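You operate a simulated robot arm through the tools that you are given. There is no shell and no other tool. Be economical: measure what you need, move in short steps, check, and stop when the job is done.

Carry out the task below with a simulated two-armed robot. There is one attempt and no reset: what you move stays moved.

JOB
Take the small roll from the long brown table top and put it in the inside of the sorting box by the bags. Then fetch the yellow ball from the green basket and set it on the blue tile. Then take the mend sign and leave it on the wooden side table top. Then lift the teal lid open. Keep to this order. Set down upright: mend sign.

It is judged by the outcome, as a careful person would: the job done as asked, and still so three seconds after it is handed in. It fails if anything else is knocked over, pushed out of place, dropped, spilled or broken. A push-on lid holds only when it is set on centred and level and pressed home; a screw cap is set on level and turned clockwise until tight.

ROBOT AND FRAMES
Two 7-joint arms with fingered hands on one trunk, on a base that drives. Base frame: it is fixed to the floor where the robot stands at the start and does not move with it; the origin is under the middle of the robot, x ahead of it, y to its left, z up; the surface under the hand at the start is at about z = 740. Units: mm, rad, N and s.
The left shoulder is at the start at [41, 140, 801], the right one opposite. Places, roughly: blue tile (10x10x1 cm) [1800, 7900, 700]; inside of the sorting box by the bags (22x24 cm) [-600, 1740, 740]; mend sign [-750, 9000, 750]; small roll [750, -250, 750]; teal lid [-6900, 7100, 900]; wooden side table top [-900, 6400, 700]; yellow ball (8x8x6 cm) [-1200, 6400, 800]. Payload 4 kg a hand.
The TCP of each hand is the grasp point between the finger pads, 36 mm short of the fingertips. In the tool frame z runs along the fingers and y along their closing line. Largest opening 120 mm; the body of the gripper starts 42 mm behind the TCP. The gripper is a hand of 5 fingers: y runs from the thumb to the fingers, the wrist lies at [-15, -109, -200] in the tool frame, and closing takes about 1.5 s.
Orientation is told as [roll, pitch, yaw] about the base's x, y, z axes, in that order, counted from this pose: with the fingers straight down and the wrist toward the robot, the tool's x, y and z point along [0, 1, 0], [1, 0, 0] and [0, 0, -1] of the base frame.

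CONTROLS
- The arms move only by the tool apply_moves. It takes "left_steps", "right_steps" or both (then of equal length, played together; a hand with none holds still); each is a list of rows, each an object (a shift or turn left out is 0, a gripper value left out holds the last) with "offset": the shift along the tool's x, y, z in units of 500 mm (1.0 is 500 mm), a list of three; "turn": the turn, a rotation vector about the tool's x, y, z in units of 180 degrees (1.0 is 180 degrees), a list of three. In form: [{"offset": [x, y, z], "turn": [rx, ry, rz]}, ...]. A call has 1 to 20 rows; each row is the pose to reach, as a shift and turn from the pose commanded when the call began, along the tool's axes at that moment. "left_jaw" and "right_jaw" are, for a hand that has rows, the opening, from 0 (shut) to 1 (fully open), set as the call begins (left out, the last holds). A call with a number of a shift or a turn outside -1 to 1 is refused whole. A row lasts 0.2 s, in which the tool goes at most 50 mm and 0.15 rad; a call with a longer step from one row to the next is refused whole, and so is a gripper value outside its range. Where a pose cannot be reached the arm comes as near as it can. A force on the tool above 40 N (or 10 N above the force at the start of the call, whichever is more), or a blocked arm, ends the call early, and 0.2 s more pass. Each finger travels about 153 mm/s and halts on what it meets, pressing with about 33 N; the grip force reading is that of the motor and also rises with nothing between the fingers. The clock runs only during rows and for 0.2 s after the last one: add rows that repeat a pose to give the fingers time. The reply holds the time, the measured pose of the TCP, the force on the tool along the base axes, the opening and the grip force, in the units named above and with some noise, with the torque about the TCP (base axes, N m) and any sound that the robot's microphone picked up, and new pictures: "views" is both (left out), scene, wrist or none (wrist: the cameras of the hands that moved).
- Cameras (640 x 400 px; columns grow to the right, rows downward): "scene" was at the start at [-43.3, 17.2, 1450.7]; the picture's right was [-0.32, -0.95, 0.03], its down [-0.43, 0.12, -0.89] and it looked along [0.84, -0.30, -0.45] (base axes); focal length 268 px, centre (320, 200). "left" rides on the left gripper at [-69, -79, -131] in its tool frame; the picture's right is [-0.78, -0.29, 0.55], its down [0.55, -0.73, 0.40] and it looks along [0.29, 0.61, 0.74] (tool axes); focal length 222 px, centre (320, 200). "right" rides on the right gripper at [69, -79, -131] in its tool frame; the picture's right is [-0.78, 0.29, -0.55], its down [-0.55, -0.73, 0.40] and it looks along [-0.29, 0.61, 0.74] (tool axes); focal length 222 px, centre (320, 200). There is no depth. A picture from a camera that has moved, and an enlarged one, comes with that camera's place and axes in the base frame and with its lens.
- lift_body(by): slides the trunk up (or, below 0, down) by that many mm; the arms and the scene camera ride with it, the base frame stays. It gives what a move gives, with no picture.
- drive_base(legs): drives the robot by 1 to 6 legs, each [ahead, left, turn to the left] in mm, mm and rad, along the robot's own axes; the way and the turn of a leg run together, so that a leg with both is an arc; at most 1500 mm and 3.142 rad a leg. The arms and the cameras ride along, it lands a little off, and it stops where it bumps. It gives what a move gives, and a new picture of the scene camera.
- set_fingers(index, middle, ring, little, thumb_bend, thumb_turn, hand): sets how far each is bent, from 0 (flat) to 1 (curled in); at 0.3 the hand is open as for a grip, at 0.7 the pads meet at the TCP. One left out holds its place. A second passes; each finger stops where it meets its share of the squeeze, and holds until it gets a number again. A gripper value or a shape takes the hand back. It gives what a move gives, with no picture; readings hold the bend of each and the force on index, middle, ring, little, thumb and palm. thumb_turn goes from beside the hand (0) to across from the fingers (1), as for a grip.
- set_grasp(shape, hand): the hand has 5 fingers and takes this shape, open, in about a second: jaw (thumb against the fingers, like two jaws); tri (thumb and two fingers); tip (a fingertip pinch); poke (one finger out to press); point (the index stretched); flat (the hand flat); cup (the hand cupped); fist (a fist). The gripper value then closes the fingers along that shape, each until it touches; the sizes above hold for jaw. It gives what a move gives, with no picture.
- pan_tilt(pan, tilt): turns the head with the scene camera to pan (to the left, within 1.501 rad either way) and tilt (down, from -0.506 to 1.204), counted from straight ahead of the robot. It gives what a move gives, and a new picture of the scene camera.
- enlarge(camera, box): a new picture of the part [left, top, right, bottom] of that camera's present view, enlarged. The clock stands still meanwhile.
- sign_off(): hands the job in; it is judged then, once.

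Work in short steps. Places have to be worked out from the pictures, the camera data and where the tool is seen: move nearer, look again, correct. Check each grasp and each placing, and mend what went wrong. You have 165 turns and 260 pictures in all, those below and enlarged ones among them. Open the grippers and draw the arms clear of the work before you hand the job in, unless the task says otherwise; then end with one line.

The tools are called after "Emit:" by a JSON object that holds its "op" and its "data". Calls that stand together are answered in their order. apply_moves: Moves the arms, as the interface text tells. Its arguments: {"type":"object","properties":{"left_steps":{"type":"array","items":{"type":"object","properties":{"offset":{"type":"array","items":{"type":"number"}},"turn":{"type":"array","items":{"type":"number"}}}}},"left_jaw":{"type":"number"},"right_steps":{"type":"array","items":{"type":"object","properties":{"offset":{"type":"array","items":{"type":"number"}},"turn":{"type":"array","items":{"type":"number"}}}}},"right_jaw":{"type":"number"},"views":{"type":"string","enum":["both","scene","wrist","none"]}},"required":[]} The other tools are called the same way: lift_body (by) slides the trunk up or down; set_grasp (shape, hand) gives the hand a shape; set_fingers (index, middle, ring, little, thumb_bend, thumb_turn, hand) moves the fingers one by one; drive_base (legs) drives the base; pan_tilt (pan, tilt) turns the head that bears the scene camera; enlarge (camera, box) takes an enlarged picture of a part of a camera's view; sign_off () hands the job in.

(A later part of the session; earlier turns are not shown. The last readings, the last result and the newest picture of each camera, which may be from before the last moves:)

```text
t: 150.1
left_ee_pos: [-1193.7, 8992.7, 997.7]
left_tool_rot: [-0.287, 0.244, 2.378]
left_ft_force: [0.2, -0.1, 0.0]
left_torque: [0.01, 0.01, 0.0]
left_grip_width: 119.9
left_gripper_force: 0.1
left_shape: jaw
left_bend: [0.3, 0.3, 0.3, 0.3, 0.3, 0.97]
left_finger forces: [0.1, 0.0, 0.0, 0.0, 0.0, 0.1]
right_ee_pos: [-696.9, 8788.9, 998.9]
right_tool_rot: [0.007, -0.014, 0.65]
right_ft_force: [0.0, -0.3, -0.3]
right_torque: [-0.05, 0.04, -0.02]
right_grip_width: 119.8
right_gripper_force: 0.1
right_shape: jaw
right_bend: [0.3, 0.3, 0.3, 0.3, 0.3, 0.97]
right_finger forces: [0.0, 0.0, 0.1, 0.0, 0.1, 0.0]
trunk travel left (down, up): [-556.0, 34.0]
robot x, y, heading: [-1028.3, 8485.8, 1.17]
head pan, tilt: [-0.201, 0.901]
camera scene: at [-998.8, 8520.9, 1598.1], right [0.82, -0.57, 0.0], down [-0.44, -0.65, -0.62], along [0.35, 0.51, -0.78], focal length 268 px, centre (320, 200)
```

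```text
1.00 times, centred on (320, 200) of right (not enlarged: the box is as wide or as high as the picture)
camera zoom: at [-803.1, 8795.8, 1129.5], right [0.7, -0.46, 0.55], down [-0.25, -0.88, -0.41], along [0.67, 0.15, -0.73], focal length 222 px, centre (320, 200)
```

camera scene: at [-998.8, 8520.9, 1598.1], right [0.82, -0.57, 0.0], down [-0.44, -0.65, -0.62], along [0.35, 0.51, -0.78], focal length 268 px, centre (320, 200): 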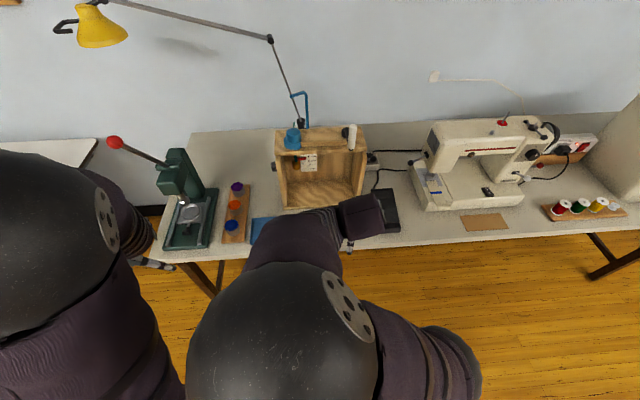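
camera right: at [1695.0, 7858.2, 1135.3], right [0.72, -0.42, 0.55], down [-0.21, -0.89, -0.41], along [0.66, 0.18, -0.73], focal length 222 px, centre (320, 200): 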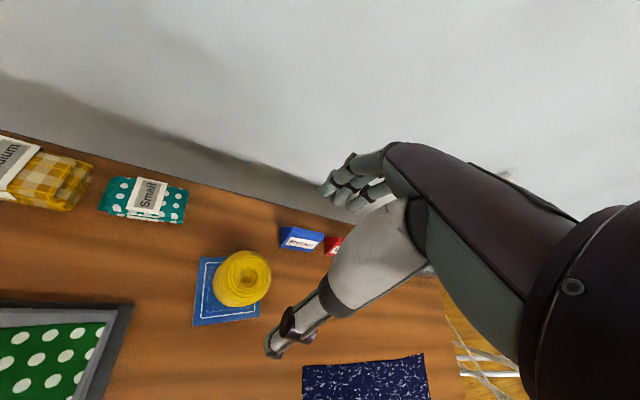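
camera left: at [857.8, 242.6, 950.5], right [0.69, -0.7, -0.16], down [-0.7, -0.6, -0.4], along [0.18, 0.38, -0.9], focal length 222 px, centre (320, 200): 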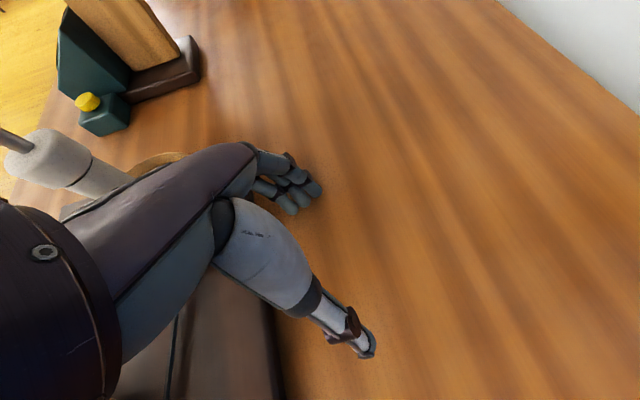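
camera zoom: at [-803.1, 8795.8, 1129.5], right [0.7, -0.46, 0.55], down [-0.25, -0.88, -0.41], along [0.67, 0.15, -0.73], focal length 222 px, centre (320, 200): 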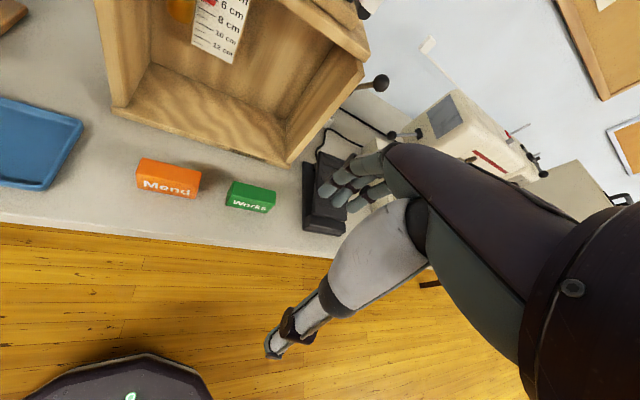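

The Mend block's centre is about [-729,8989], aligned with the table (yaw 1.06 to pinch its thickness). I hover above with a narrowed hand.

Emit:
{"op": "apply_moves", "data": {"right_steps": [{"offset": [0.06, 0.032, 0], "turn": [0, 0, -0.022]}, {"offset": [0.119, 0.064, 0], "turn": [0, 0, -0.044]}, {"offset": [0.179, 0.096, 0.03], "turn": [0, 0, -0.066]}, {"offset": [0.238, 0.127, 0.08], "turn": [0, 0, -0.088]}, {"offset": [0.298, 0.159, 0.14], "turn": [0, 0, -0.11]}, {"offset": [0.357, 0.191, 0.198], "turn": [0, 0, -0.1315]}, {"offset": [0.357, 0.191, 0.198], "turn": [0, 0, -0.1315]}], "right_jaw": 0.6}}

Emit:
{"op": "enlarge", "data": {"camera": "scene", "box": [200, 120, 440, 270]}}

```text
t: 151.7
left_ee_pos: [-1193.7, 8993.2, 999.2]
left_tool_rot: [-0.29, 0.244, 2.379]
left_ft_force: [0.5, 0.2, -0.4]
left_torque: [0.01, 0.02, 0.03]
left_grip_width: 119.6
left_gripper_force: 0.0
left_shape: jaw
left_bend: [0.3, 0.3, 0.3, 0.3, 0.3, 0.97]
left_finger forces: [0.1, 0.1, 0.0, 0.0, 0.0, 0.0]
right_ee_pos: [-729.0, 8989.8, 903.5]
right_tool_rot: [0.001, -0.016, 1.064]
right_ft_force: [0.2, 0.1, 0.0]
right_torque: [0.02, 0.01, 0.0]
right_grip_width: 72.5
right_gripper_force: 0.0
right_shape: jaw
right_bend: [0.38, 0.42, 0.4, 0.65, 0.47, 1.0]
right_finger forces: [0.0, 0.0, 0.1, 0.2, 0.1, 0.1]
trunk travel left (down, up): [-556.0, 34.0]
robot x, y, heading: [-1033.3, 8486.5, 1.172]
head pan, tilt: [-0.201, 0.901]
camera scene: at [-999.0, 8520.3, 1598.1], right [0.82, -0.57, 0.0], down [-0.44, -0.64, -0.62], along [0.35, 0.51, -0.78], focal length 268 px, centre (320, 200)
camera right: at [-829.7, 8953.3, 1032.5], right [0.82, -0.13, 0.55], down [0.13, -0.9, -0.41], along [0.55, 0.41, -0.73], focal length 222 px, centre (320, 200)
```

scene: 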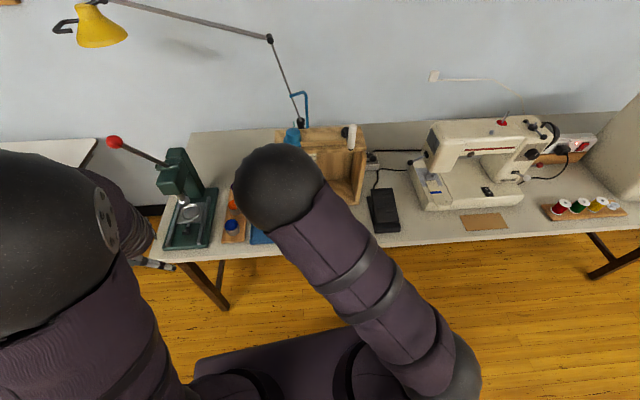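
right: 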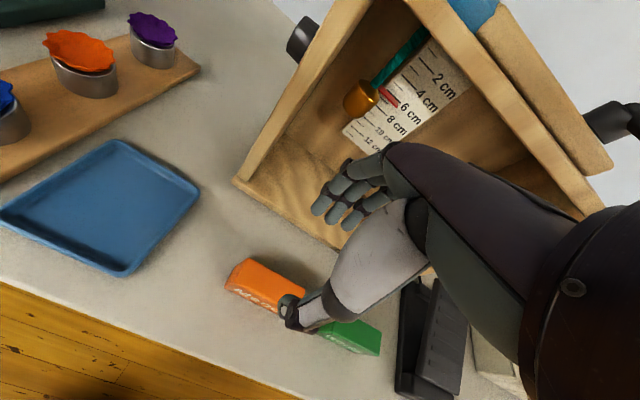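

```text
2.67 times, centred on (320, 195) of scene
camera zoom: at [-999.0, 8520.3, 1598.1], right [0.82, -0.57, 0.0], down [-0.44, -0.64, -0.62], along [0.35, 0.51, -0.78], focal length 714 px, centre (320, 213)
```

zoom: 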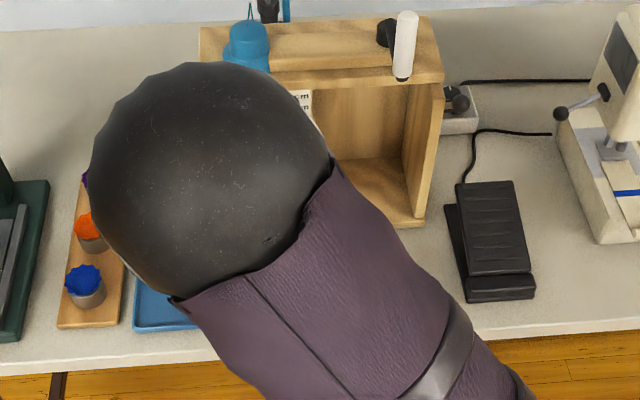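

Emit:
{"op": "enlarge", "data": {"camera": "right", "box": [200, 230, 400, 355]}}

```text
3.20 times, centred on (300, 292) of right
camera zoom: at [-829.7, 8953.3, 1032.5], right [0.82, -0.13, 0.55], down [0.13, -0.9, -0.41], along [0.55, 0.41, -0.73], focal length 711 px, centre (384, -96)
```

zoom: 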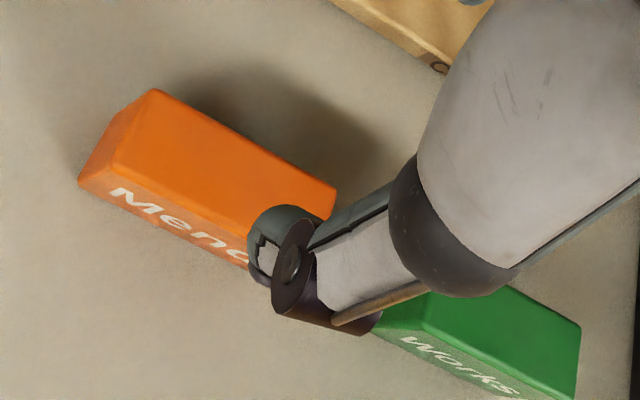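

The Mend block is 78×27×41 mm, centred at [-724,8975], top z≈783. I descend over it to TCP z≈786.

Emit:
{"op": "apply_moves", "data": {"right_steps": [{"offset": [-0.023, -0.021, 0.03]}, {"offset": [-0.023, -0.021, 0.1]}, {"offset": [-0.023, -0.021, 0.17]}, {"offset": [-0.023, -0.021, 0.21]}, {"offset": [-0.023, -0.021, 0.235]}, {"offset": [-0.023, -0.021, 0.235]}], "views": "wrist"}}

```text
t: 152.9
left_ee_pos: [-1194.2, 8993.1, 999.2]
left_tool_rot: [-0.29, 0.242, 2.38]
left_ft_force: [-0.6, -0.2, -0.4]
left_torque: [-0.01, -0.02, 0.02]
left_grip_width: 119.7
left_gripper_force: 0.0
left_shape: jaw
left_bend: [0.3, 0.3, 0.3, 0.3, 0.3, 0.97]
left_finger forces: [0.1, 0.0, 0.0, 0.0, 0.0, 0.1]
right_ee_pos: [-721.0, 8982.0, 796.8]
right_tool_rot: [0.01, -0.033, 1.062]
right_ft_force: [-2.6, -3.5, 23.7]
right_torque: [-1.18, 0.73, 0.08]
right_grip_width: 75.7
right_gripper_force: 0.1
right_shape: jaw
right_bend: [0.38, 0.42, 0.4, 0.65, 0.44, 1.0]
right_finger forces: [0.0, 0.0, 0.0, 0.0, 23.8, 0.1]
trunk travel left (down, up): [-556.0, 34.0]
robot x, y, heading: [-1028.5, 8484.6, 1.167]
head pan, tilt: [-0.201, 0.901]
stopped in row 5 (right hand): the force on the tool passed its limit at 53 N (the readings are from after the stop); the commanded pose is now the measured one
camera right: at [-822.1, 8944.9, 926.4], right [0.82, -0.15, 0.55], down [0.13, -0.9, -0.43], along [0.55, 0.42, -0.72], focal length 222 px, centre (320, 200)
```

right: 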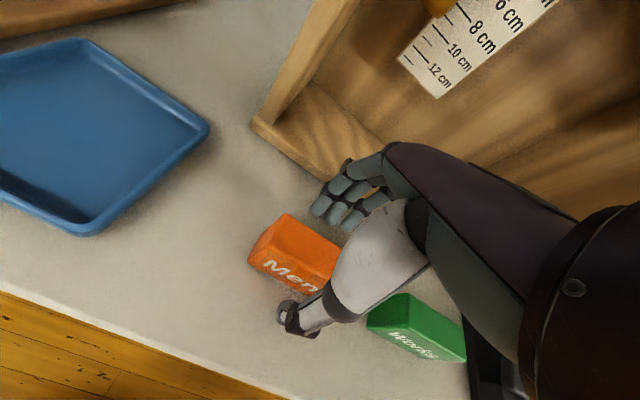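

The thumb tip touched the table in front of the block. I raise 8 mm, correct level and position, and look.

Emit:
{"op": "apply_moves", "data": {"right_steps": [{"offset": [0, 0, -0.014]}, {"offset": [0, -0.008, -0.018], "turn": [-0.008, 0, 0]}, {"offset": [0, -0.014, -0.018], "turn": [-0.01, 0, 0]}, {"offset": [0, -0.014, -0.018], "turn": [-0.01, 0, 0]}], "views": "wrist"}}

```text
t: 153.9
left_ee_pos: [-1193.3, 8993.2, 997.3]
left_tool_rot: [-0.288, 0.245, 2.379]
left_ft_force: [0.1, -0.4, -0.3]
left_torque: [-0.02, -0.01, 0.0]
left_grip_width: 119.6
left_gripper_force: 0.0
left_shape: jaw
left_bend: [0.3, 0.3, 0.3, 0.3, 0.3, 0.97]
left_finger forces: [0.1, 0.0, 0.0, 0.0, 0.1, 0.0]
right_ee_pos: [-725.4, 8976.1, 803.5]
right_tool_rot: [0.007, -0.059, 1.063]
right_ft_force: [-1.1, -0.8, -0.2]
right_torque: [0.04, -0.01, 0.0]
right_grip_width: 72.1
right_gripper_force: 0.0
right_shape: jaw
right_bend: [0.38, 0.42, 0.4, 0.65, 0.47, 1.0]
right_finger forces: [0.0, 0.0, 0.1, 0.0, 0.0, 0.0]
trunk travel left (down, up): [-556.0, 34.0]
robot x, y, heading: [-1029.7, 8488.8, 1.164]
head pan, tilt: [-0.201, 0.901]
camera right: at [-827.6, 8934.6, 930.2], right [0.81, -0.16, 0.56], down [0.13, -0.89, -0.44], along [0.57, 0.44, -0.7], focal length 222 px, centre (320, 200)
```

right: 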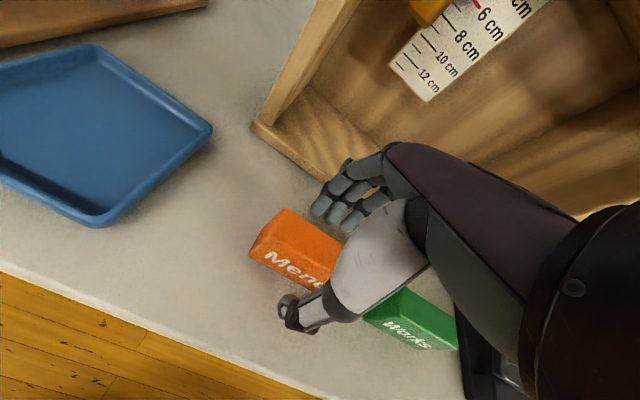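

Pitch went the wrong way; I level it, lower 3 mm, and close on the block.

Emit:
{"op": "apply_moves", "data": {"right_steps": [{"offset": [0, 0, 0.003], "turn": [0.01, 0, 0]}, {"offset": [0, 0, 0.006], "turn": [0.019, 0, 0]}, {"offset": [0, 0, 0.006], "turn": [0.019, 0, 0]}], "views": "none"}}

Emit:
{"op": "apply_moves", "data": {"right_steps": [{"offset": [0, 0, 0]}, {"offset": [0, 0, 0]}, {"offset": [0, 0, 0]}, {"offset": [0, 0, 0]}, {"offset": [0, 0, 0]}, {"offset": [0, 0, 0]}, {"offset": [0, 0, 0]}], "right_jaw": 0, "views": "wrist"}}

```text
t: 154.7
left_ee_pos: [-1194.0, 8993.2, 998.4]
left_tool_rot: [-0.287, 0.243, 2.378]
left_ft_force: [0.1, 0.2, 0.3]
left_torque: [-0.04, -0.03, 0.0]
left_grip_width: 119.8
left_gripper_force: 0.0
left_shape: jaw
left_bend: [0.3, 0.3, 0.3, 0.3, 0.3, 0.97]
left_finger forces: [0.0, 0.0, 0.0, 0.0, 0.0, 0.0]
right_ee_pos: [-725.7, 8977.0, 800.7]
right_tool_rot: [0.008, 0.0, 1.062]
right_ft_force: [0.7, 0.4, -0.7]
right_torque: [0.04, 0.01, 0.02]
right_grip_width: 72.2
right_gripper_force: 0.1
right_shape: jaw
right_bend: [0.38, 0.42, 0.4, 0.65, 0.47, 1.0]
right_finger forces: [0.1, 0.0, 0.0, 0.0, 0.1, 0.1]
trunk travel left (down, up): [-556.0, 34.0]
robot x, y, heading: [-1033.4, 8488.2, 1.167]
head pan, tilt: [-0.201, 0.901]
```

```text
t: 156.3
left_ee_pos: [-1193.5, 8992.5, 998.4]
left_tool_rot: [-0.288, 0.244, 2.378]
left_ft_force: [-0.5, -0.5, -0.5]
left_torque: [-0.02, 0.01, 0.03]
left_grip_width: 119.9
left_gripper_force: 0.0
left_shape: jaw
left_bend: [0.3, 0.3, 0.3, 0.3, 0.3, 0.97]
left_finger forces: [0.1, 0.0, 0.0, 0.1, 0.0, 0.0]
right_ee_pos: [-724.7, 8976.2, 800.7]
right_tool_rot: [0.007, 0.0, 1.061]
right_ft_force: [0.3, 0.2, 0.6]
right_torque: [0.0, -0.03, -0.04]
right_grip_width: 22.6
right_gripper_force: 33.2
right_shape: jaw
right_bend: [0.57, 0.6, 0.61, 0.71, 0.7, 1.0]
right_finger forces: [17.7, 8.2, 3.5, 0.0, 29.5, 0.1]
trunk travel left (down, up): [-556.0, 34.0]
robot x, y, heading: [-1035.4, 8490.4, 1.17]
head pan, tilt: [-0.201, 0.901]
camera right: at [-823.7, 8941.6, 932.0], right [0.83, -0.13, 0.54], down [0.12, -0.91, -0.4], along [0.54, 0.4, -0.74], focal length 222 px, centre (320, 200)
```

right: 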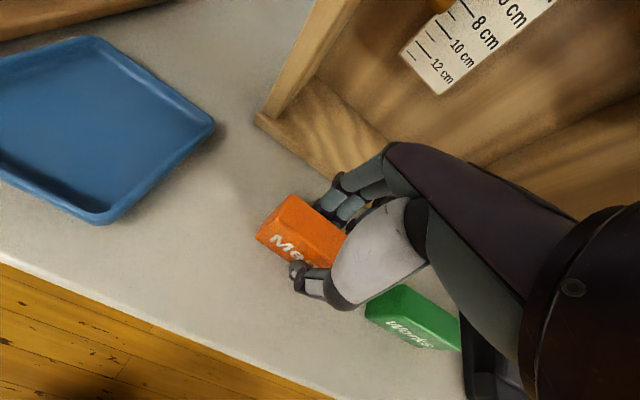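

Gripped by thumb, index, middle and ring. I lift straight up and back slightly, away from the mill.

Emit:
{"op": "apply_moves", "data": {"right_steps": [{"offset": [0, 0, -0.03]}, {"offset": [0, 0, -0.08]}, {"offset": [0, -0.02, -0.15]}, {"offset": [0, -0.04, -0.23]}, {"offset": [0, -0.07, -0.31]}, {"offset": [0, -0.1, -0.39]}, {"offset": [0, -0.1, -0.39]}], "views": "wrist"}}

```text
t: 157.9
left_ee_pos: [-1193.2, 8994.4, 997.9]
left_tool_rot: [-0.287, 0.246, 2.378]
left_ft_force: [0.2, -0.2, -0.6]
left_torque: [0.01, -0.03, -0.01]
left_grip_width: 119.9
left_gripper_force: 0.1
left_shape: jaw
left_bend: [0.3, 0.3, 0.3, 0.3, 0.3, 0.97]
left_finger forces: [0.0, 0.0, 0.1, 0.1, 0.0, 0.0]
right_ee_pos: [-751.1, 8933.0, 997.8]
right_tool_rot: [0.007, -0.001, 1.063]
right_ft_force: [0.3, -0.3, -1.6]
right_torque: [0.0, -0.03, 0.04]
right_grip_width: 22.4
right_gripper_force: 32.8
right_shape: jaw
right_bend: [0.57, 0.6, 0.61, 0.71, 0.71, 1.0]
right_finger forces: [17.9, 8.1, 3.6, 0.0, 29.5, 0.0]
trunk travel left (down, up): [-556.0, 34.0]
robot x, y, heading: [-1028.2, 8488.8, 1.167]
head pan, tilt: [-0.201, 0.901]
camera right: at [-848.3, 8898.0, 1128.9], right [0.83, -0.13, 0.54], down [0.12, -0.91, -0.4], along [0.54, 0.4, -0.74], focal length 222 px, centre (320, 200)
```

right: 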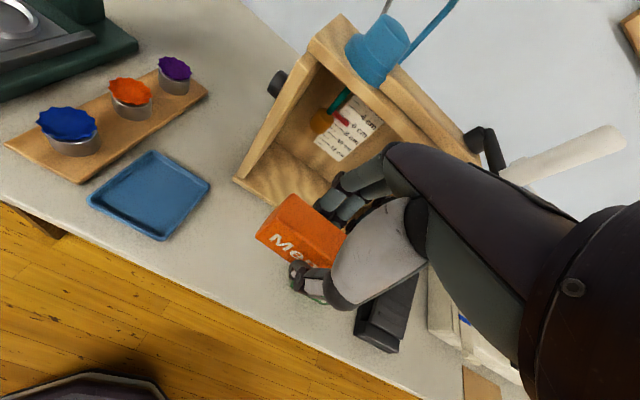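

The sign is held level. I back off, turn around, and approach the wooden side table from its north side, where there is bare wood between the trays and the dark strip.

Emit:
{"op": "drive_base", "data": {"legs": [[-595, -613, 0], [0, 0, 3.03], [150, 560, 0]]}}

Emit:
{"op": "pan_tilt", "data": {"pan": -0.15, "tilt": 0.75}}

```text
t: 172.4
left_ee_pos: [-186.2, 6774.6, 998.8]
left_tool_rot: [-0.287, 0.243, -0.885]
left_ft_force: [0.7, 0.4, -0.6]
left_torque: [0.01, -0.01, -0.02]
left_grip_width: 119.7
left_gripper_force: 0.1
left_shape: jaw
left_bend: [0.3, 0.3, 0.3, 0.3, 0.3, 0.97]
left_finger forces: [0.0, 0.1, 0.1, 0.1, 0.0, 0.1]
right_ee_pos: [-619.3, 6888.6, 996.5]
right_tool_rot: [0.006, -0.001, -2.201]
right_ft_force: [-0.4, -1.7, 0.2]
right_torque: [0.01, 0.03, -0.01]
right_grip_width: 22.3
right_gripper_force: 32.6
right_shape: jaw
right_bend: [0.57, 0.6, 0.62, 0.71, 0.71, 1.0]
right_finger forces: [17.6, 7.9, 3.5, 0.0, 29.0, 0.0]
trunk travel left (down, up): [-556.0, 34.0]
robot x, y, heading: [-285.9, 7297.3, -2.095]
head pan, tilt: [-0.201, 0.901]
camera scene: at [-322.0, 7262.5, 1598.0], right [-0.75, 0.66, 0.0], down [0.52, 0.59, -0.62], along [-0.41, -0.46, -0.78], focal length 268 px, centre (320, 200)
```

scene: 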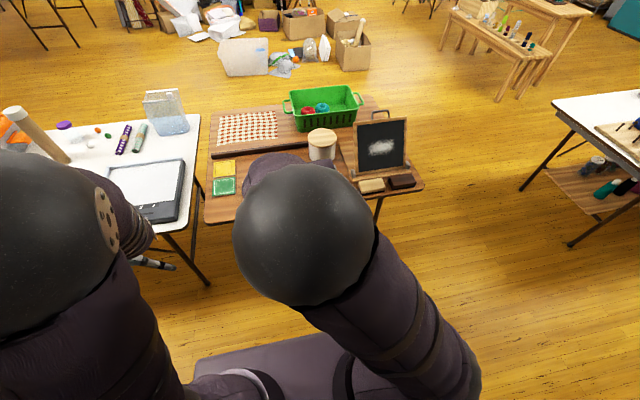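

```text
t: 173.1
left_ee_pos: [-187.8, 6774.2, 998.6]
left_tool_rot: [-0.287, 0.244, -0.885]
left_ft_force: [0.1, -0.4, -0.4]
left_torque: [0.0, 0.04, 0.02]
left_grip_width: 120.0
left_gripper_force: 0.0
left_shape: jaw
left_bend: [0.3, 0.3, 0.3, 0.3, 0.3, 0.97]
left_finger forces: [0.0, 0.0, 0.1, 0.1, 0.0, 0.0]
right_ee_pos: [-619.0, 6888.7, 997.1]
right_tool_rot: [0.009, -0.001, -2.198]
right_ft_force: [-0.3, -1.2, 0.5]
right_torque: [-0.02, -0.04, -0.01]
right_grip_width: 22.1
right_gripper_force: 33.5
right_shape: jaw
right_bend: [0.57, 0.6, 0.62, 0.71, 0.71, 1.0]
right_finger forces: [17.6, 8.0, 3.5, 0.1, 28.9, 0.0]
trunk travel left (down, up): [-556.0, 34.0]
robot x, y, heading: [-285.4, 7293.7, -2.099]
head pan, tilt: [-0.15, 0.75]
camera scene: at [-324.3, 7254.9, 1609.9], right [-0.78, 0.63, 0.0], down [0.43, 0.53, -0.73], along [-0.46, -0.57, -0.68], focal length 268 px, centre (320, 200)
```

scene: 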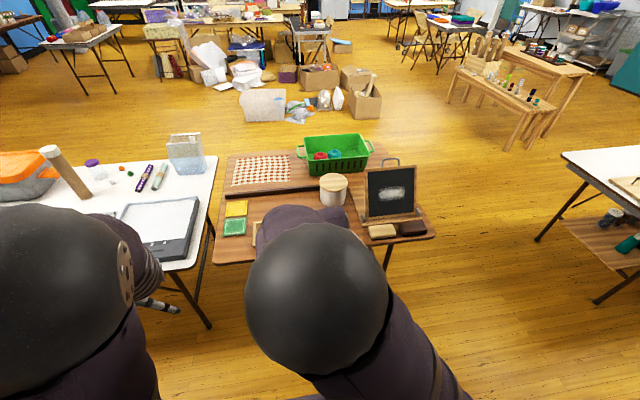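

The arm hides the free area, so I look with the wrist camera.

Emit:
{"op": "enlarge", "data": {"camera": "right", "box": [0, 0, 640, 399]}}

Emit:
{"op": "enlarge", "data": {"camera": "scene", "box": [200, 120, 440, 270]}}

```text
1.00 times, centred on (320, 200) of right (not enlarged: the box is as wide or as high as the picture)
camera zoom: at [-517.8, 6912.7, 1128.8], right [-0.81, 0.23, 0.54], down [-0.01, 0.92, -0.4], along [-0.59, -0.33, -0.74], focal length 222 px, centre (320, 200)
```

zoom: 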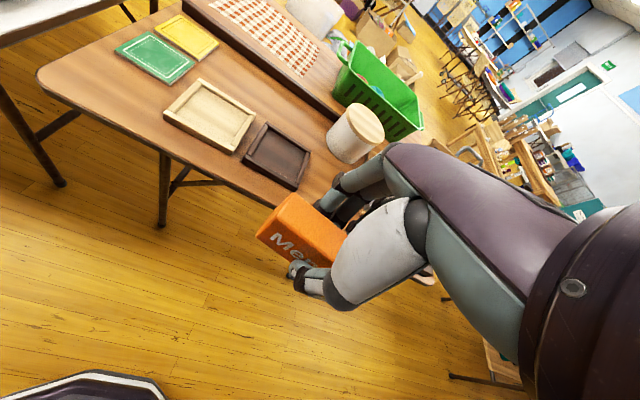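

```text
2.67 times, centred on (320, 195) of scene
camera zoom: at [-324.3, 7254.9, 1609.9], right [-0.78, 0.63, 0.0], down [0.43, 0.53, -0.73], along [-0.46, -0.57, -0.68], focal length 714 px, centre (320, 213)
```

zoom: 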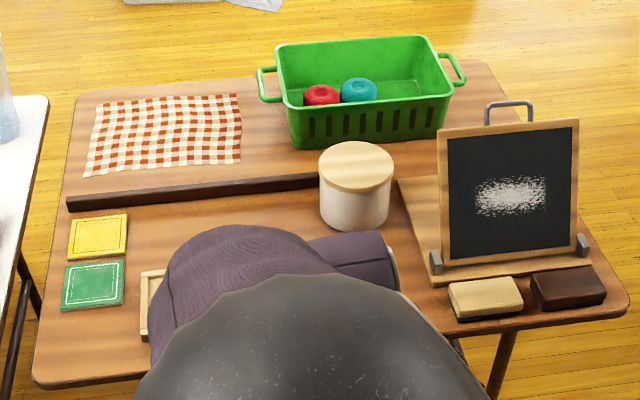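

The free spot I choose is about [-770,6466], between jar, trays, dark strip and squares. I drive 320 mm closer.

Emit:
{"op": "drive_base", "data": {"legs": [[320, -5, 0]]}}

Emit:
{"op": "enlarge", "data": {"camera": "right", "box": [0, 0, 640, 399]}}

```text
t: 175.3
left_ee_pos: [-347.8, 6499.2, 997.8]
left_tool_rot: [-0.288, 0.243, -0.876]
left_ft_force: [-0.1, -0.1, 0.4]
left_torque: [0.0, 0.0, 0.0]
left_grip_width: 119.7
left_gripper_force: 0.0
left_shape: jaw
left_bend: [0.3, 0.3, 0.3, 0.3, 0.3, 0.97]
left_finger forces: [0.0, 0.0, 0.1, 0.1, 0.0, 0.0]
right_ee_pos: [-781.2, 6608.8, 996.1]
right_tool_rot: [0.005, 0.0, -2.193]
right_ft_force: [-0.6, 0.0, -0.4]
right_torque: [0.01, 0.03, -0.01]
right_grip_width: 22.1
right_gripper_force: 32.0
right_shape: jaw
right_bend: [0.57, 0.6, 0.62, 0.71, 0.71, 1.0]
right_finger forces: [17.6, 7.9, 3.5, 0.0, 29.0, 0.1]
trunk travel left (down, up): [-556.0, 34.0]
robot x, y, heading: [-450.7, 7016.8, -2.09]
head pan, tilt: [-0.15, 0.75]
camera scene: at [-489.2, 6977.0, 1609.9], right [-0.79, 0.62, 0.0], down [0.42, 0.54, -0.73], along [-0.45, -0.57, -0.68], focal length 268 px, centre (320, 200)
```

scene: 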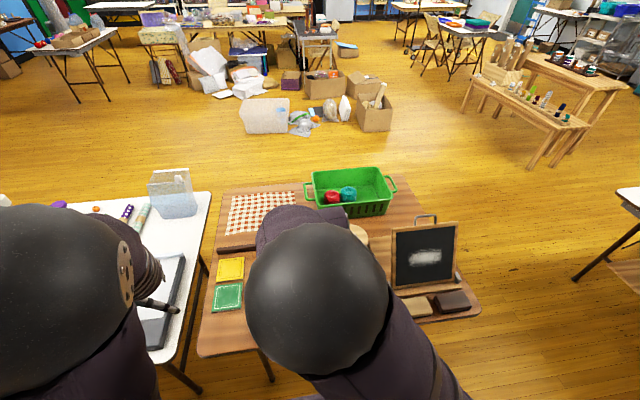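

```text
1.00 times, centred on (320, 200) of right (not enlarged: the box is as wide or as high as the picture)
camera zoom: at [-679.6, 6633.6, 1128.4], right [-0.81, 0.22, 0.54], down [-0.02, 0.92, -0.4], along [-0.59, -0.33, -0.74], focal length 222 px, centre (320, 200)
```

zoom: 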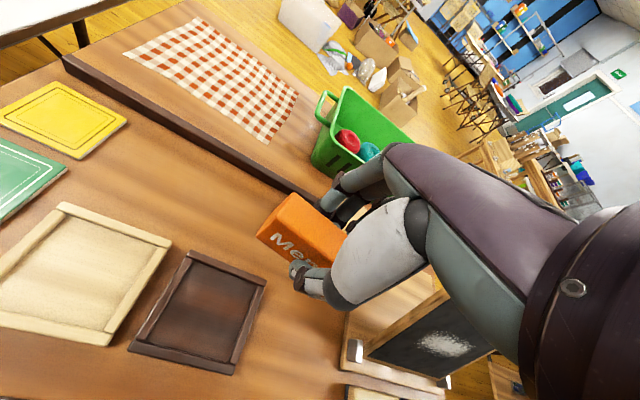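

The free band is n≈190 mm deep here; I move to [-767,6470] and lower to z≈832.

Emit:
{"op": "apply_moves", "data": {"right_steps": [{"offset": [0.046, 0.052, 0], "turn": [0, 0, -0.008]}, {"offset": [0.093, 0.105, 0.02], "turn": [0, 0, -0.016]}, {"offset": [0.139, 0.157, 0.07], "turn": [0, 0, -0.024]}, {"offset": [0.185, 0.209, 0.14], "turn": [0, 0, -0.032]}, {"offset": [0.185, 0.209, 0.22], "turn": [0, 0, -0.032]}, {"offset": [0.185, 0.209, 0.29], "turn": [0, 0, -0.032]}, {"offset": [0.185, 0.209, 0.328], "turn": [0, 0, -0.032]}, {"offset": [0.185, 0.209, 0.328], "turn": [0, 0, -0.032]}]}}

```text
t: 177.1
left_ee_pos: [-347.5, 6498.7, 998.7]
left_tool_rot: [-0.286, 0.245, -0.876]
left_ft_force: [-0.2, 0.4, 0.5]
left_torque: [0.0, 0.02, 0.0]
left_grip_width: 120.0
left_gripper_force: 0.1
left_shape: jaw
left_bend: [0.3, 0.3, 0.3, 0.3, 0.3, 0.97]
left_finger forces: [0.0, 0.0, 0.0, 0.1, 0.0, 0.0]
right_ee_pos: [-765.6, 6469.8, 832.7]
right_tool_rot: [0.007, 0.0, -2.092]
right_ft_force: [0.0, 0.0, -0.4]
right_torque: [0.0, 0.04, -0.04]
right_grip_width: 21.9
right_gripper_force: 33.4
right_shape: jaw
right_bend: [0.57, 0.6, 0.62, 0.71, 0.71, 1.0]
right_finger forces: [17.6, 7.8, 3.5, 0.0, 29.0, 0.0]
trunk travel left (down, up): [-556.0, 34.0]
robot x, y, heading: [-453.6, 7015.1, -2.09]
head pan, tilt: [-0.15, 0.75]
camera scene: at [-488.5, 6978.0, 1610.0], right [-0.79, 0.62, 0.0], down [0.42, 0.54, -0.73], along [-0.45, -0.57, -0.68], focal length 268 px, centre (320, 200)
camera right: at [-667.1, 6504.8, 963.9], right [-0.83, 0.14, 0.54], down [-0.11, 0.91, -0.4], along [-0.55, -0.39, -0.74], focal length 222 px, centre (320, 200)
```

scene: 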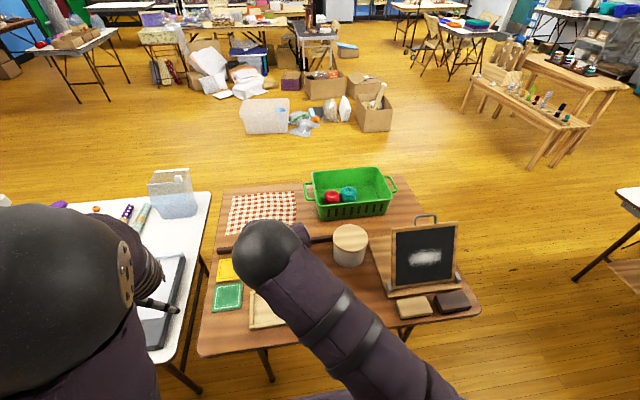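
right: 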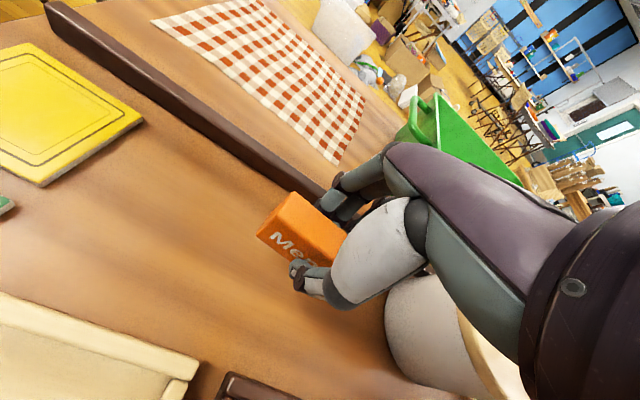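

Clear around. I lower slowly until contact.

Emit:
{"op": "apply_moves", "data": {"right_steps": [{"offset": [0, -0.004, 0.025]}, {"offset": [0, -0.004, 0.05]}, {"offset": [0, -0.004, 0.06]}, {"offset": [0, -0.004, 0.068]}, {"offset": [0, -0.004, 0.074]}, {"offset": [0, -0.004, 0.08]}, {"offset": [0, -0.004, 0.086]}, {"offset": [0, -0.004, 0.086]}], "views": "wrist"}}

```text
t: 178.9
left_ee_pos: [-346.1, 6499.3, 997.7]
left_tool_rot: [-0.29, 0.244, -0.877]
left_ft_force: [-0.5, -0.6, -0.2]
left_torque: [0.0, -0.02, -0.01]
left_grip_width: 119.9
left_gripper_force: 0.0
left_shape: jaw
left_bend: [0.3, 0.3, 0.3, 0.3, 0.3, 0.97]
left_finger forces: [0.0, 0.0, 0.0, 0.0, 0.1, 0.0]
right_ee_pos: [-764.0, 6469.6, 790.2]
right_tool_rot: [0.009, -0.001, -2.093]
right_ft_force: [0.0, 0.4, -0.5]
right_torque: [0.01, -0.02, 0.04]
right_grip_width: 21.9
right_gripper_force: 32.9
right_shape: jaw
right_bend: [0.57, 0.6, 0.62, 0.71, 0.71, 1.0]
right_finger forces: [17.7, 7.9, 3.5, 0.1, 29.0, 0.0]
trunk travel left (down, up): [-556.0, 34.0]
robot x, y, heading: [-450.2, 7016.5, -2.086]
head pan, tilt: [-0.15, 0.75]
camera right: at [-666.1, 6506.2, 922.6], right [-0.83, 0.14, 0.54], down [-0.11, 0.91, -0.4], along [-0.55, -0.39, -0.74], focal length 222 px, centre (320, 200)
```

right: 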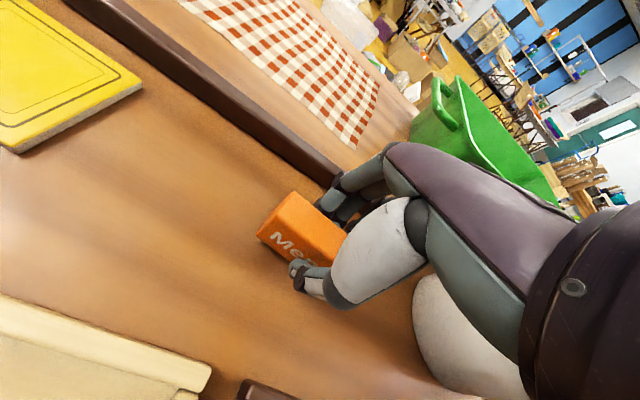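

No contact yet at 790. I continue in 2–3 mm steps.

Emit:
{"op": "apply_moves", "data": {"right_steps": [{"offset": [0, 0, 0.006]}, {"offset": [0, 0, 0.012]}, {"offset": [0, 0, 0.018]}, {"offset": [0, 0, 0.024]}, {"offset": [0, 0, 0.03]}, {"offset": [0, 0, 0.036]}, {"offset": [0, 0, 0.042]}, {"offset": [0, 0, 0.048]}], "views": "wrist"}}

```text
t: 180.4
left_ee_pos: [-346.9, 6499.6, 998.9]
left_tool_rot: [-0.288, 0.245, -0.877]
left_ft_force: [0.3, 0.3, -0.4]
left_torque: [-0.03, -0.01, -0.03]
left_grip_width: 119.9
left_gripper_force: 0.1
left_shape: jaw
left_bend: [0.3, 0.3, 0.3, 0.3, 0.3, 0.97]
left_finger forces: [0.1, 0.1, 0.0, 0.0, 0.1, 0.0]
right_ee_pos: [-765.2, 6467.8, 778.0]
right_tool_rot: [0.011, -0.017, -2.093]
right_ft_force: [1.5, 8.2, 24.8]
right_torque: [0.28, -0.1, 0.02]
right_grip_width: 25.3
right_gripper_force: 33.3
right_shape: jaw
right_bend: [0.58, 0.61, 0.63, 0.71, 0.71, 1.0]
right_finger forces: [17.7, 8.1, 3.7, 0.1, 37.3, 0.0]
trunk travel left (down, up): [-556.0, 34.0]
robot x, y, heading: [-450.6, 7015.5, -2.087]
head pan, tilt: [-0.15, 0.75]
stopped in row 7 (right hand): the force on the tool passed its limit at 43 N (the readings are from after the stop); the commanded pose is now the measured one
camera right: at [-666.2, 6505.1, 908.1], right [-0.83, 0.15, 0.54], down [-0.11, 0.9, -0.41], along [-0.55, -0.4, -0.73], focal length 222 px, centre (320, 200)
```

right: 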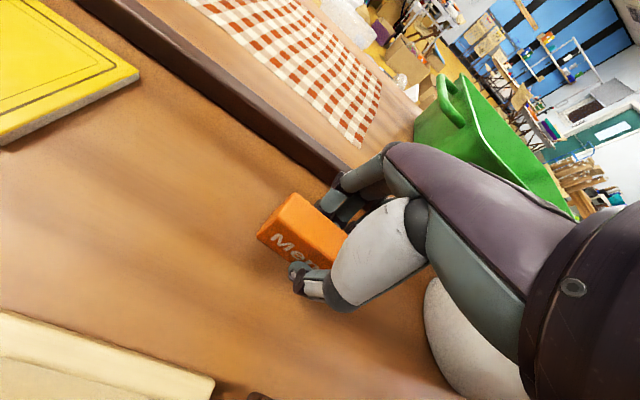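

Contact made. I ease off, open, pause, then rise.

Emit:
{"op": "apply_moves", "data": {"right_steps": [{"offset": [0, 0, -0.003], "turn": [0.004, 0, 0]}, {"offset": [0, 0, -0.003], "turn": [0.004, 0, 0]}], "views": "none"}}

Emit:
{"op": "apply_moves", "data": {"right_steps": [{"offset": [0, 0, 0]}, {"offset": [0, 0, 0]}, {"offset": [0, 0, 0]}, {"offset": [0, 0, 0]}, {"offset": [0, 0, 0]}], "right_jaw": 0.65, "views": "wrist"}}

```text
t: 181.1
left_ee_pos: [-347.5, 6500.0, 997.8]
left_tool_rot: [-0.29, 0.246, -0.877]
left_ft_force: [0.0, -0.1, -0.2]
left_torque: [-0.01, 0.01, 0.0]
left_grip_width: 119.9
left_gripper_force: 0.1
left_shape: jaw
left_bend: [0.3, 0.3, 0.3, 0.3, 0.3, 0.97]
left_finger forces: [0.0, 0.0, 0.0, 0.0, 0.0, 0.1]
right_ee_pos: [-765.0, 6468.7, 777.9]
right_tool_rot: [0.008, -0.001, -2.094]
right_ft_force: [-0.4, 2.6, 24.0]
right_torque: [0.04, 0.05, 0.03]
right_grip_width: 25.0
right_gripper_force: 33.0
right_shape: jaw
right_bend: [0.58, 0.61, 0.63, 0.71, 0.71, 1.0]
right_finger forces: [19.7, 9.7, 4.0, 0.1, 35.1, 0.1]
trunk travel left (down, up): [-556.0, 34.0]
robot x, y, heading: [-448.4, 7022.3, -2.091]
head pan, tilt: [-0.15, 0.75]
```

```text
t: 182.2
left_ee_pos: [-347.1, 6499.3, 998.7]
left_tool_rot: [-0.289, 0.244, -0.876]
left_ft_force: [-0.7, 0.2, 0.3]
left_torque: [0.02, -0.01, 0.02]
left_grip_width: 119.8
left_gripper_force: 0.1
left_shape: jaw
left_bend: [0.3, 0.3, 0.3, 0.3, 0.3, 0.97]
left_finger forces: [0.0, 0.0, 0.1, 0.1, 0.0, 0.0]
right_ee_pos: [-765.0, 6468.6, 776.4]
right_tool_rot: [0.008, 0.001, -2.091]
right_ft_force: [0.8, -2.4, 16.2]
right_torque: [-0.66, 0.29, 0.07]
right_grip_width: 77.8
right_gripper_force: 0.1
right_shape: jaw
right_bend: [0.35, 0.39, 0.38, 0.62, 0.45, 1.0]
right_finger forces: [9.3, 5.5, 0.0, 0.0, 1.1, 0.1]
trunk travel left (down, up): [-556.0, 34.0]
robot x, y, heading: [-452.3, 7020.0, -2.088]
head pan, tilt: [-0.15, 0.75]
camera right: at [-666.6, 6503.7, 907.9], right [-0.83, 0.14, 0.54], down [-0.11, 0.91, -0.4], along [-0.55, -0.39, -0.74], focal length 222 px, centre (320, 200)
```

right: 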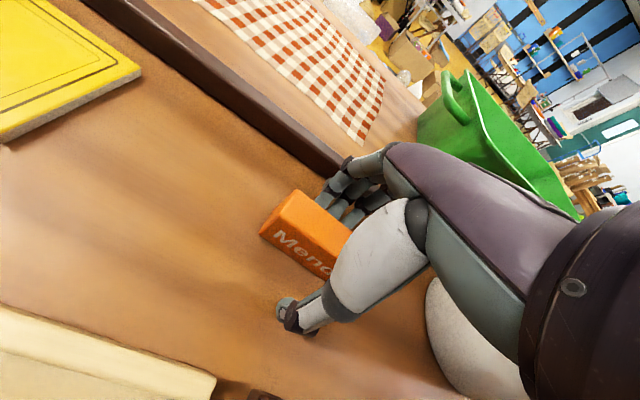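

The sign stands free. I rise straight up.

Emit:
{"op": "apply_moves", "data": {"right_steps": [{"offset": [0, 0, -0.02]}, {"offset": [0, 0, -0.07]}, {"offset": [0, 0, -0.15]}, {"offset": [0, 0, -0.24]}, {"offset": [0, 0, -0.33]}, {"offset": [0, 0, -0.42]}, {"offset": [0, 0, -0.46]}], "views": "wrist"}}

```text
t: 183.8
left_ee_pos: [-347.1, 6497.9, 998.2]
left_tool_rot: [-0.287, 0.244, -0.876]
left_ft_force: [-0.9, -0.1, 0.6]
left_torque: [0.01, 0.01, 0.02]
left_grip_width: 119.9
left_gripper_force: 0.0
left_shape: jaw
left_bend: [0.3, 0.3, 0.3, 0.3, 0.3, 0.97]
left_finger forces: [0.0, 0.0, 0.0, 0.1, 0.0, 0.0]
right_ee_pos: [-766.4, 6468.1, 1005.1]
right_tool_rot: [0.009, 0.005, -2.093]
right_ft_force: [-0.3, -0.2, 0.6]
right_torque: [0.01, -0.01, 0.01]
right_grip_width: 77.9
right_gripper_force: 0.0
right_shape: jaw
right_bend: [0.36, 0.4, 0.38, 0.62, 0.44, 1.0]
right_finger forces: [0.0, 0.0, 0.0, 0.1, 0.1, 0.1]
trunk travel left (down, up): [-556.0, 34.0]
robot x, y, heading: [-452.8, 7015.3, -2.084]
head pan, tilt: [-0.15, 0.75]
camera right: at [-668.7, 6503.7, 1136.9], right [-0.83, 0.14, 0.54], down [-0.11, 0.91, -0.4], along [-0.55, -0.39, -0.74], focal length 222 px, centre (320, 200)
```

right: 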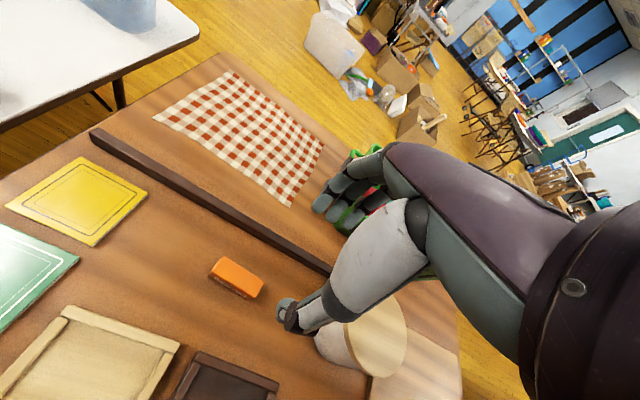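

The Mend sign stands upright on bare wood. I draw the arm in and look toward the teal lid (−x).

Emit:
{"op": "apply_moves", "data": {"right_steps": [{"offset": [-0.04, -0.06, -0.02]}, {"offset": [-0.08, -0.12, -0.02]}, {"offset": [-0.12, -0.18, -0.02]}, {"offset": [-0.166, -0.23, -0.02]}], "views": "none"}}

Emit:
{"op": "pan_tilt", "data": {"pan": -1.0, "tilt": 0.25}}

```text
t: 184.8
left_ee_pos: [-346.6, 6499.5, 998.2]
left_tool_rot: [-0.288, 0.246, -0.877]
left_ft_force: [-0.4, -0.2, -0.1]
left_torque: [0.03, 0.03, 0.0]
left_grip_width: 119.8
left_gripper_force: 0.1
left_shape: jaw
left_bend: [0.3, 0.3, 0.3, 0.3, 0.3, 0.97]
left_finger forces: [0.0, 0.1, 0.0, 0.0, 0.0, 0.0]
right_ee_pos: [-783.6, 6610.7, 1015.3]
right_tool_rot: [0.009, 0.001, -2.091]
right_ft_force: [0.2, -0.3, 0.3]
right_torque: [-0.01, 0.02, -0.03]
right_grip_width: 78.0
right_gripper_force: 0.1
right_shape: jaw
right_bend: [0.36, 0.4, 0.38, 0.62, 0.44, 1.0]
right_finger forces: [0.1, 0.0, 0.0, 0.0, 0.1, 0.0]
trunk travel left (down, up): [-556.0, 34.0]
robot x, y, heading: [-451.9, 7019.9, -2.091]
head pan, tilt: [-0.15, 0.75]
```

```text
t: 186.0
left_ee_pos: [-347.6, 6498.9, 997.6]
left_tool_rot: [-0.288, 0.244, -0.877]
left_ft_force: [-1.1, 0.0, 0.6]
left_torque: [-0.01, 0.01, 0.0]
left_grip_width: 119.7
left_gripper_force: 0.0
left_shape: jaw
left_bend: [0.3, 0.3, 0.3, 0.3, 0.3, 0.97]
left_finger forces: [0.1, 0.0, 0.0, 0.1, 0.1, 0.0]
right_ee_pos: [-782.5, 6610.6, 1014.7]
right_tool_rot: [0.008, 0.002, -2.092]
right_ft_force: [-0.1, 0.0, 0.0]
right_torque: [0.01, 0.01, -0.04]
right_grip_width: 78.1
right_gripper_force: 0.0
right_shape: jaw
right_bend: [0.36, 0.4, 0.38, 0.62, 0.44, 1.0]
right_finger forces: [0.0, 0.0, 0.0, 0.0, 0.0, 0.0]
trunk travel left (down, up): [-556.0, 34.0]
robot x, y, heading: [-453.1, 7021.4, -2.082]
head pan, tilt: [-1.0, 0.25]
camera scene: at [-530.6, 7038.2, 1655.0], right [-0.05, 1.0, 0.0], down [0.25, 0.01, -0.97], along [-0.97, -0.05, -0.25], focal length 268 px, centre (320, 200)
```

scene: 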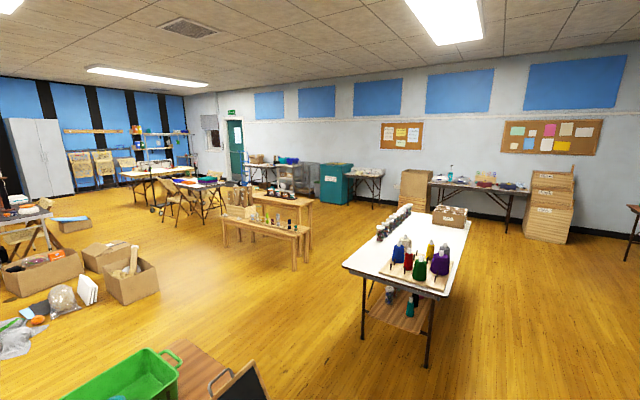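

Emit:
{"op": "enlarge", "data": {"camera": "scene", "box": [240, 120, 440, 245]}}

```text
3.20 times, centred on (340, 182) of scene
camera zoom: at [-530.6, 7038.2, 1655.0], right [-0.05, 1.0, 0.0], down [0.25, 0.01, -0.97], along [-0.97, -0.05, -0.25], focal length 857 px, centre (256, 256)
```

zoom: 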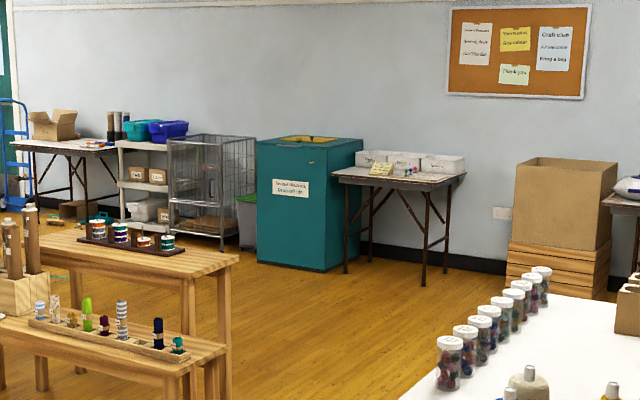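

The teal bin stands near [-6700,7000], facing about (0.85,-0.53). I drive the lane between the side table and jar table, then past the benches.

Emit:
{"op": "drive_base", "data": {"legs": [[-374, -613, 0], [718, -483, 0], [695, 24, 0], [459, -198, 0], [0, 0, -1.615], [1104, -248, 0]]}}

Emit:
{"op": "pan_tilt", "data": {"pan": 0.3, "tilt": 0.3}}

```text
t: 209.3
left_ee_pos: [-3599.4, 7051.7, 997.8]
left_tool_rot: [-0.287, 0.244, -2.494]
left_ft_force: [0.3, 0.0, 0.6]
left_torque: [0.0, 0.01, 0.0]
left_grip_width: 119.7
left_gripper_force: 0.1
left_shape: jaw
left_bend: [0.3, 0.3, 0.3, 0.3, 0.3, 0.97]
left_finger forces: [0.0, 0.1, 0.0, 0.1, 0.1, 0.0]
right_ee_pos: [-3466.2, 7480.9, 1015.3]
right_tool_rot: [0.009, 0.005, 2.573]
right_ft_force: [0.6, 0.3, 0.8]
right_torque: [-0.03, 0.0, -0.03]
right_grip_width: 77.9
right_gripper_force: 0.0
right_shape: jaw
right_bend: [0.36, 0.4, 0.38, 0.62, 0.44, 1.0]
right_finger forces: [0.1, 0.0, 0.1, 0.1, 0.0, 0.0]
trunk travel left (down, up): [-556.0, 34.0]
robot x, y, heading: [-3073.3, 7130.3, 2.574]
head pan, tilt: [-1.0, 0.25]
camera scene: at [-3049.7, 7207.9, 1655.0], right [1.0, 0.01, 0.0], down [0.0, -0.25, -0.97], along [-0.01, 0.97, -0.25], focal length 268 px, centre (320, 200)
```

scene: 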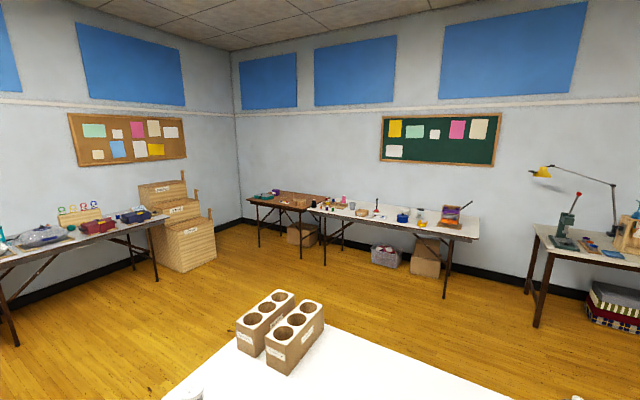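

```text
t: 210.8
left_ee_pos: [-3599.6, 7051.2, 997.7]
left_tool_rot: [-0.287, 0.244, -2.494]
left_ft_force: [0.0, -0.1, 0.4]
left_torque: [-0.01, 0.0, 0.01]
left_grip_width: 119.8
left_gripper_force: 0.0
left_shape: jaw
left_bend: [0.3, 0.3, 0.3, 0.3, 0.3, 0.97]
left_finger forces: [0.0, 0.1, 0.0, 0.0, 0.1, 0.0]
right_ee_pos: [-3465.9, 7481.2, 1014.3]
right_tool_rot: [0.009, 0.004, 2.572]
right_ft_force: [0.5, -0.4, -0.2]
right_torque: [0.0, 0.04, -0.02]
right_grip_width: 78.2
right_gripper_force: 0.0
right_shape: jaw
right_bend: [0.36, 0.4, 0.38, 0.62, 0.44, 1.0]
right_finger forces: [0.1, 0.0, 0.0, 0.1, 0.0, 0.0]
trunk travel left (down, up): [-556.0, 34.0]
robot x, y, heading: [-3076.3, 7130.9, 2.573]
head pan, tilt: [0.3, 0.3]
camera scene: at [-3138.9, 7138.7, 1650.3], right [0.26, 0.96, 0.0], down [0.29, -0.08, -0.96], along [-0.92, 0.25, -0.3], focal length 268 px, centre (320, 200)
```

scene: 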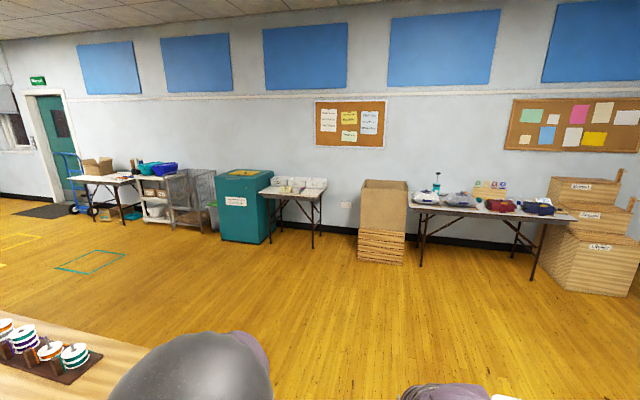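

Emit:
{"op": "enlarge", "data": {"camera": "scene", "box": [190, 140, 350, 260]}}

```text
3.33 times, centred on (270, 200) of scene
camera zoom: at [-3138.9, 7138.7, 1650.3], right [0.26, 0.96, 0.0], down [0.29, -0.08, -0.96], along [-0.92, 0.25, -0.3], focal length 893 px, centre (487, 200)
```

zoom: 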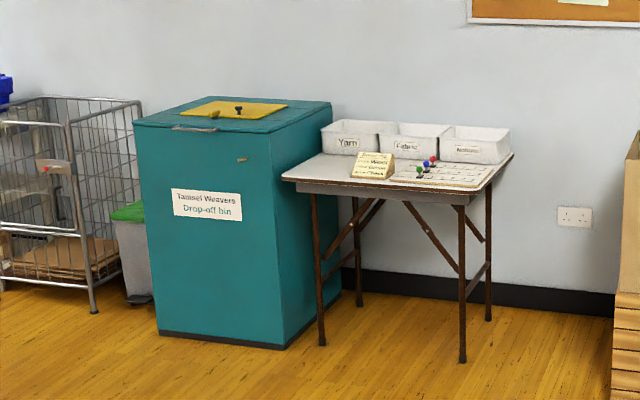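

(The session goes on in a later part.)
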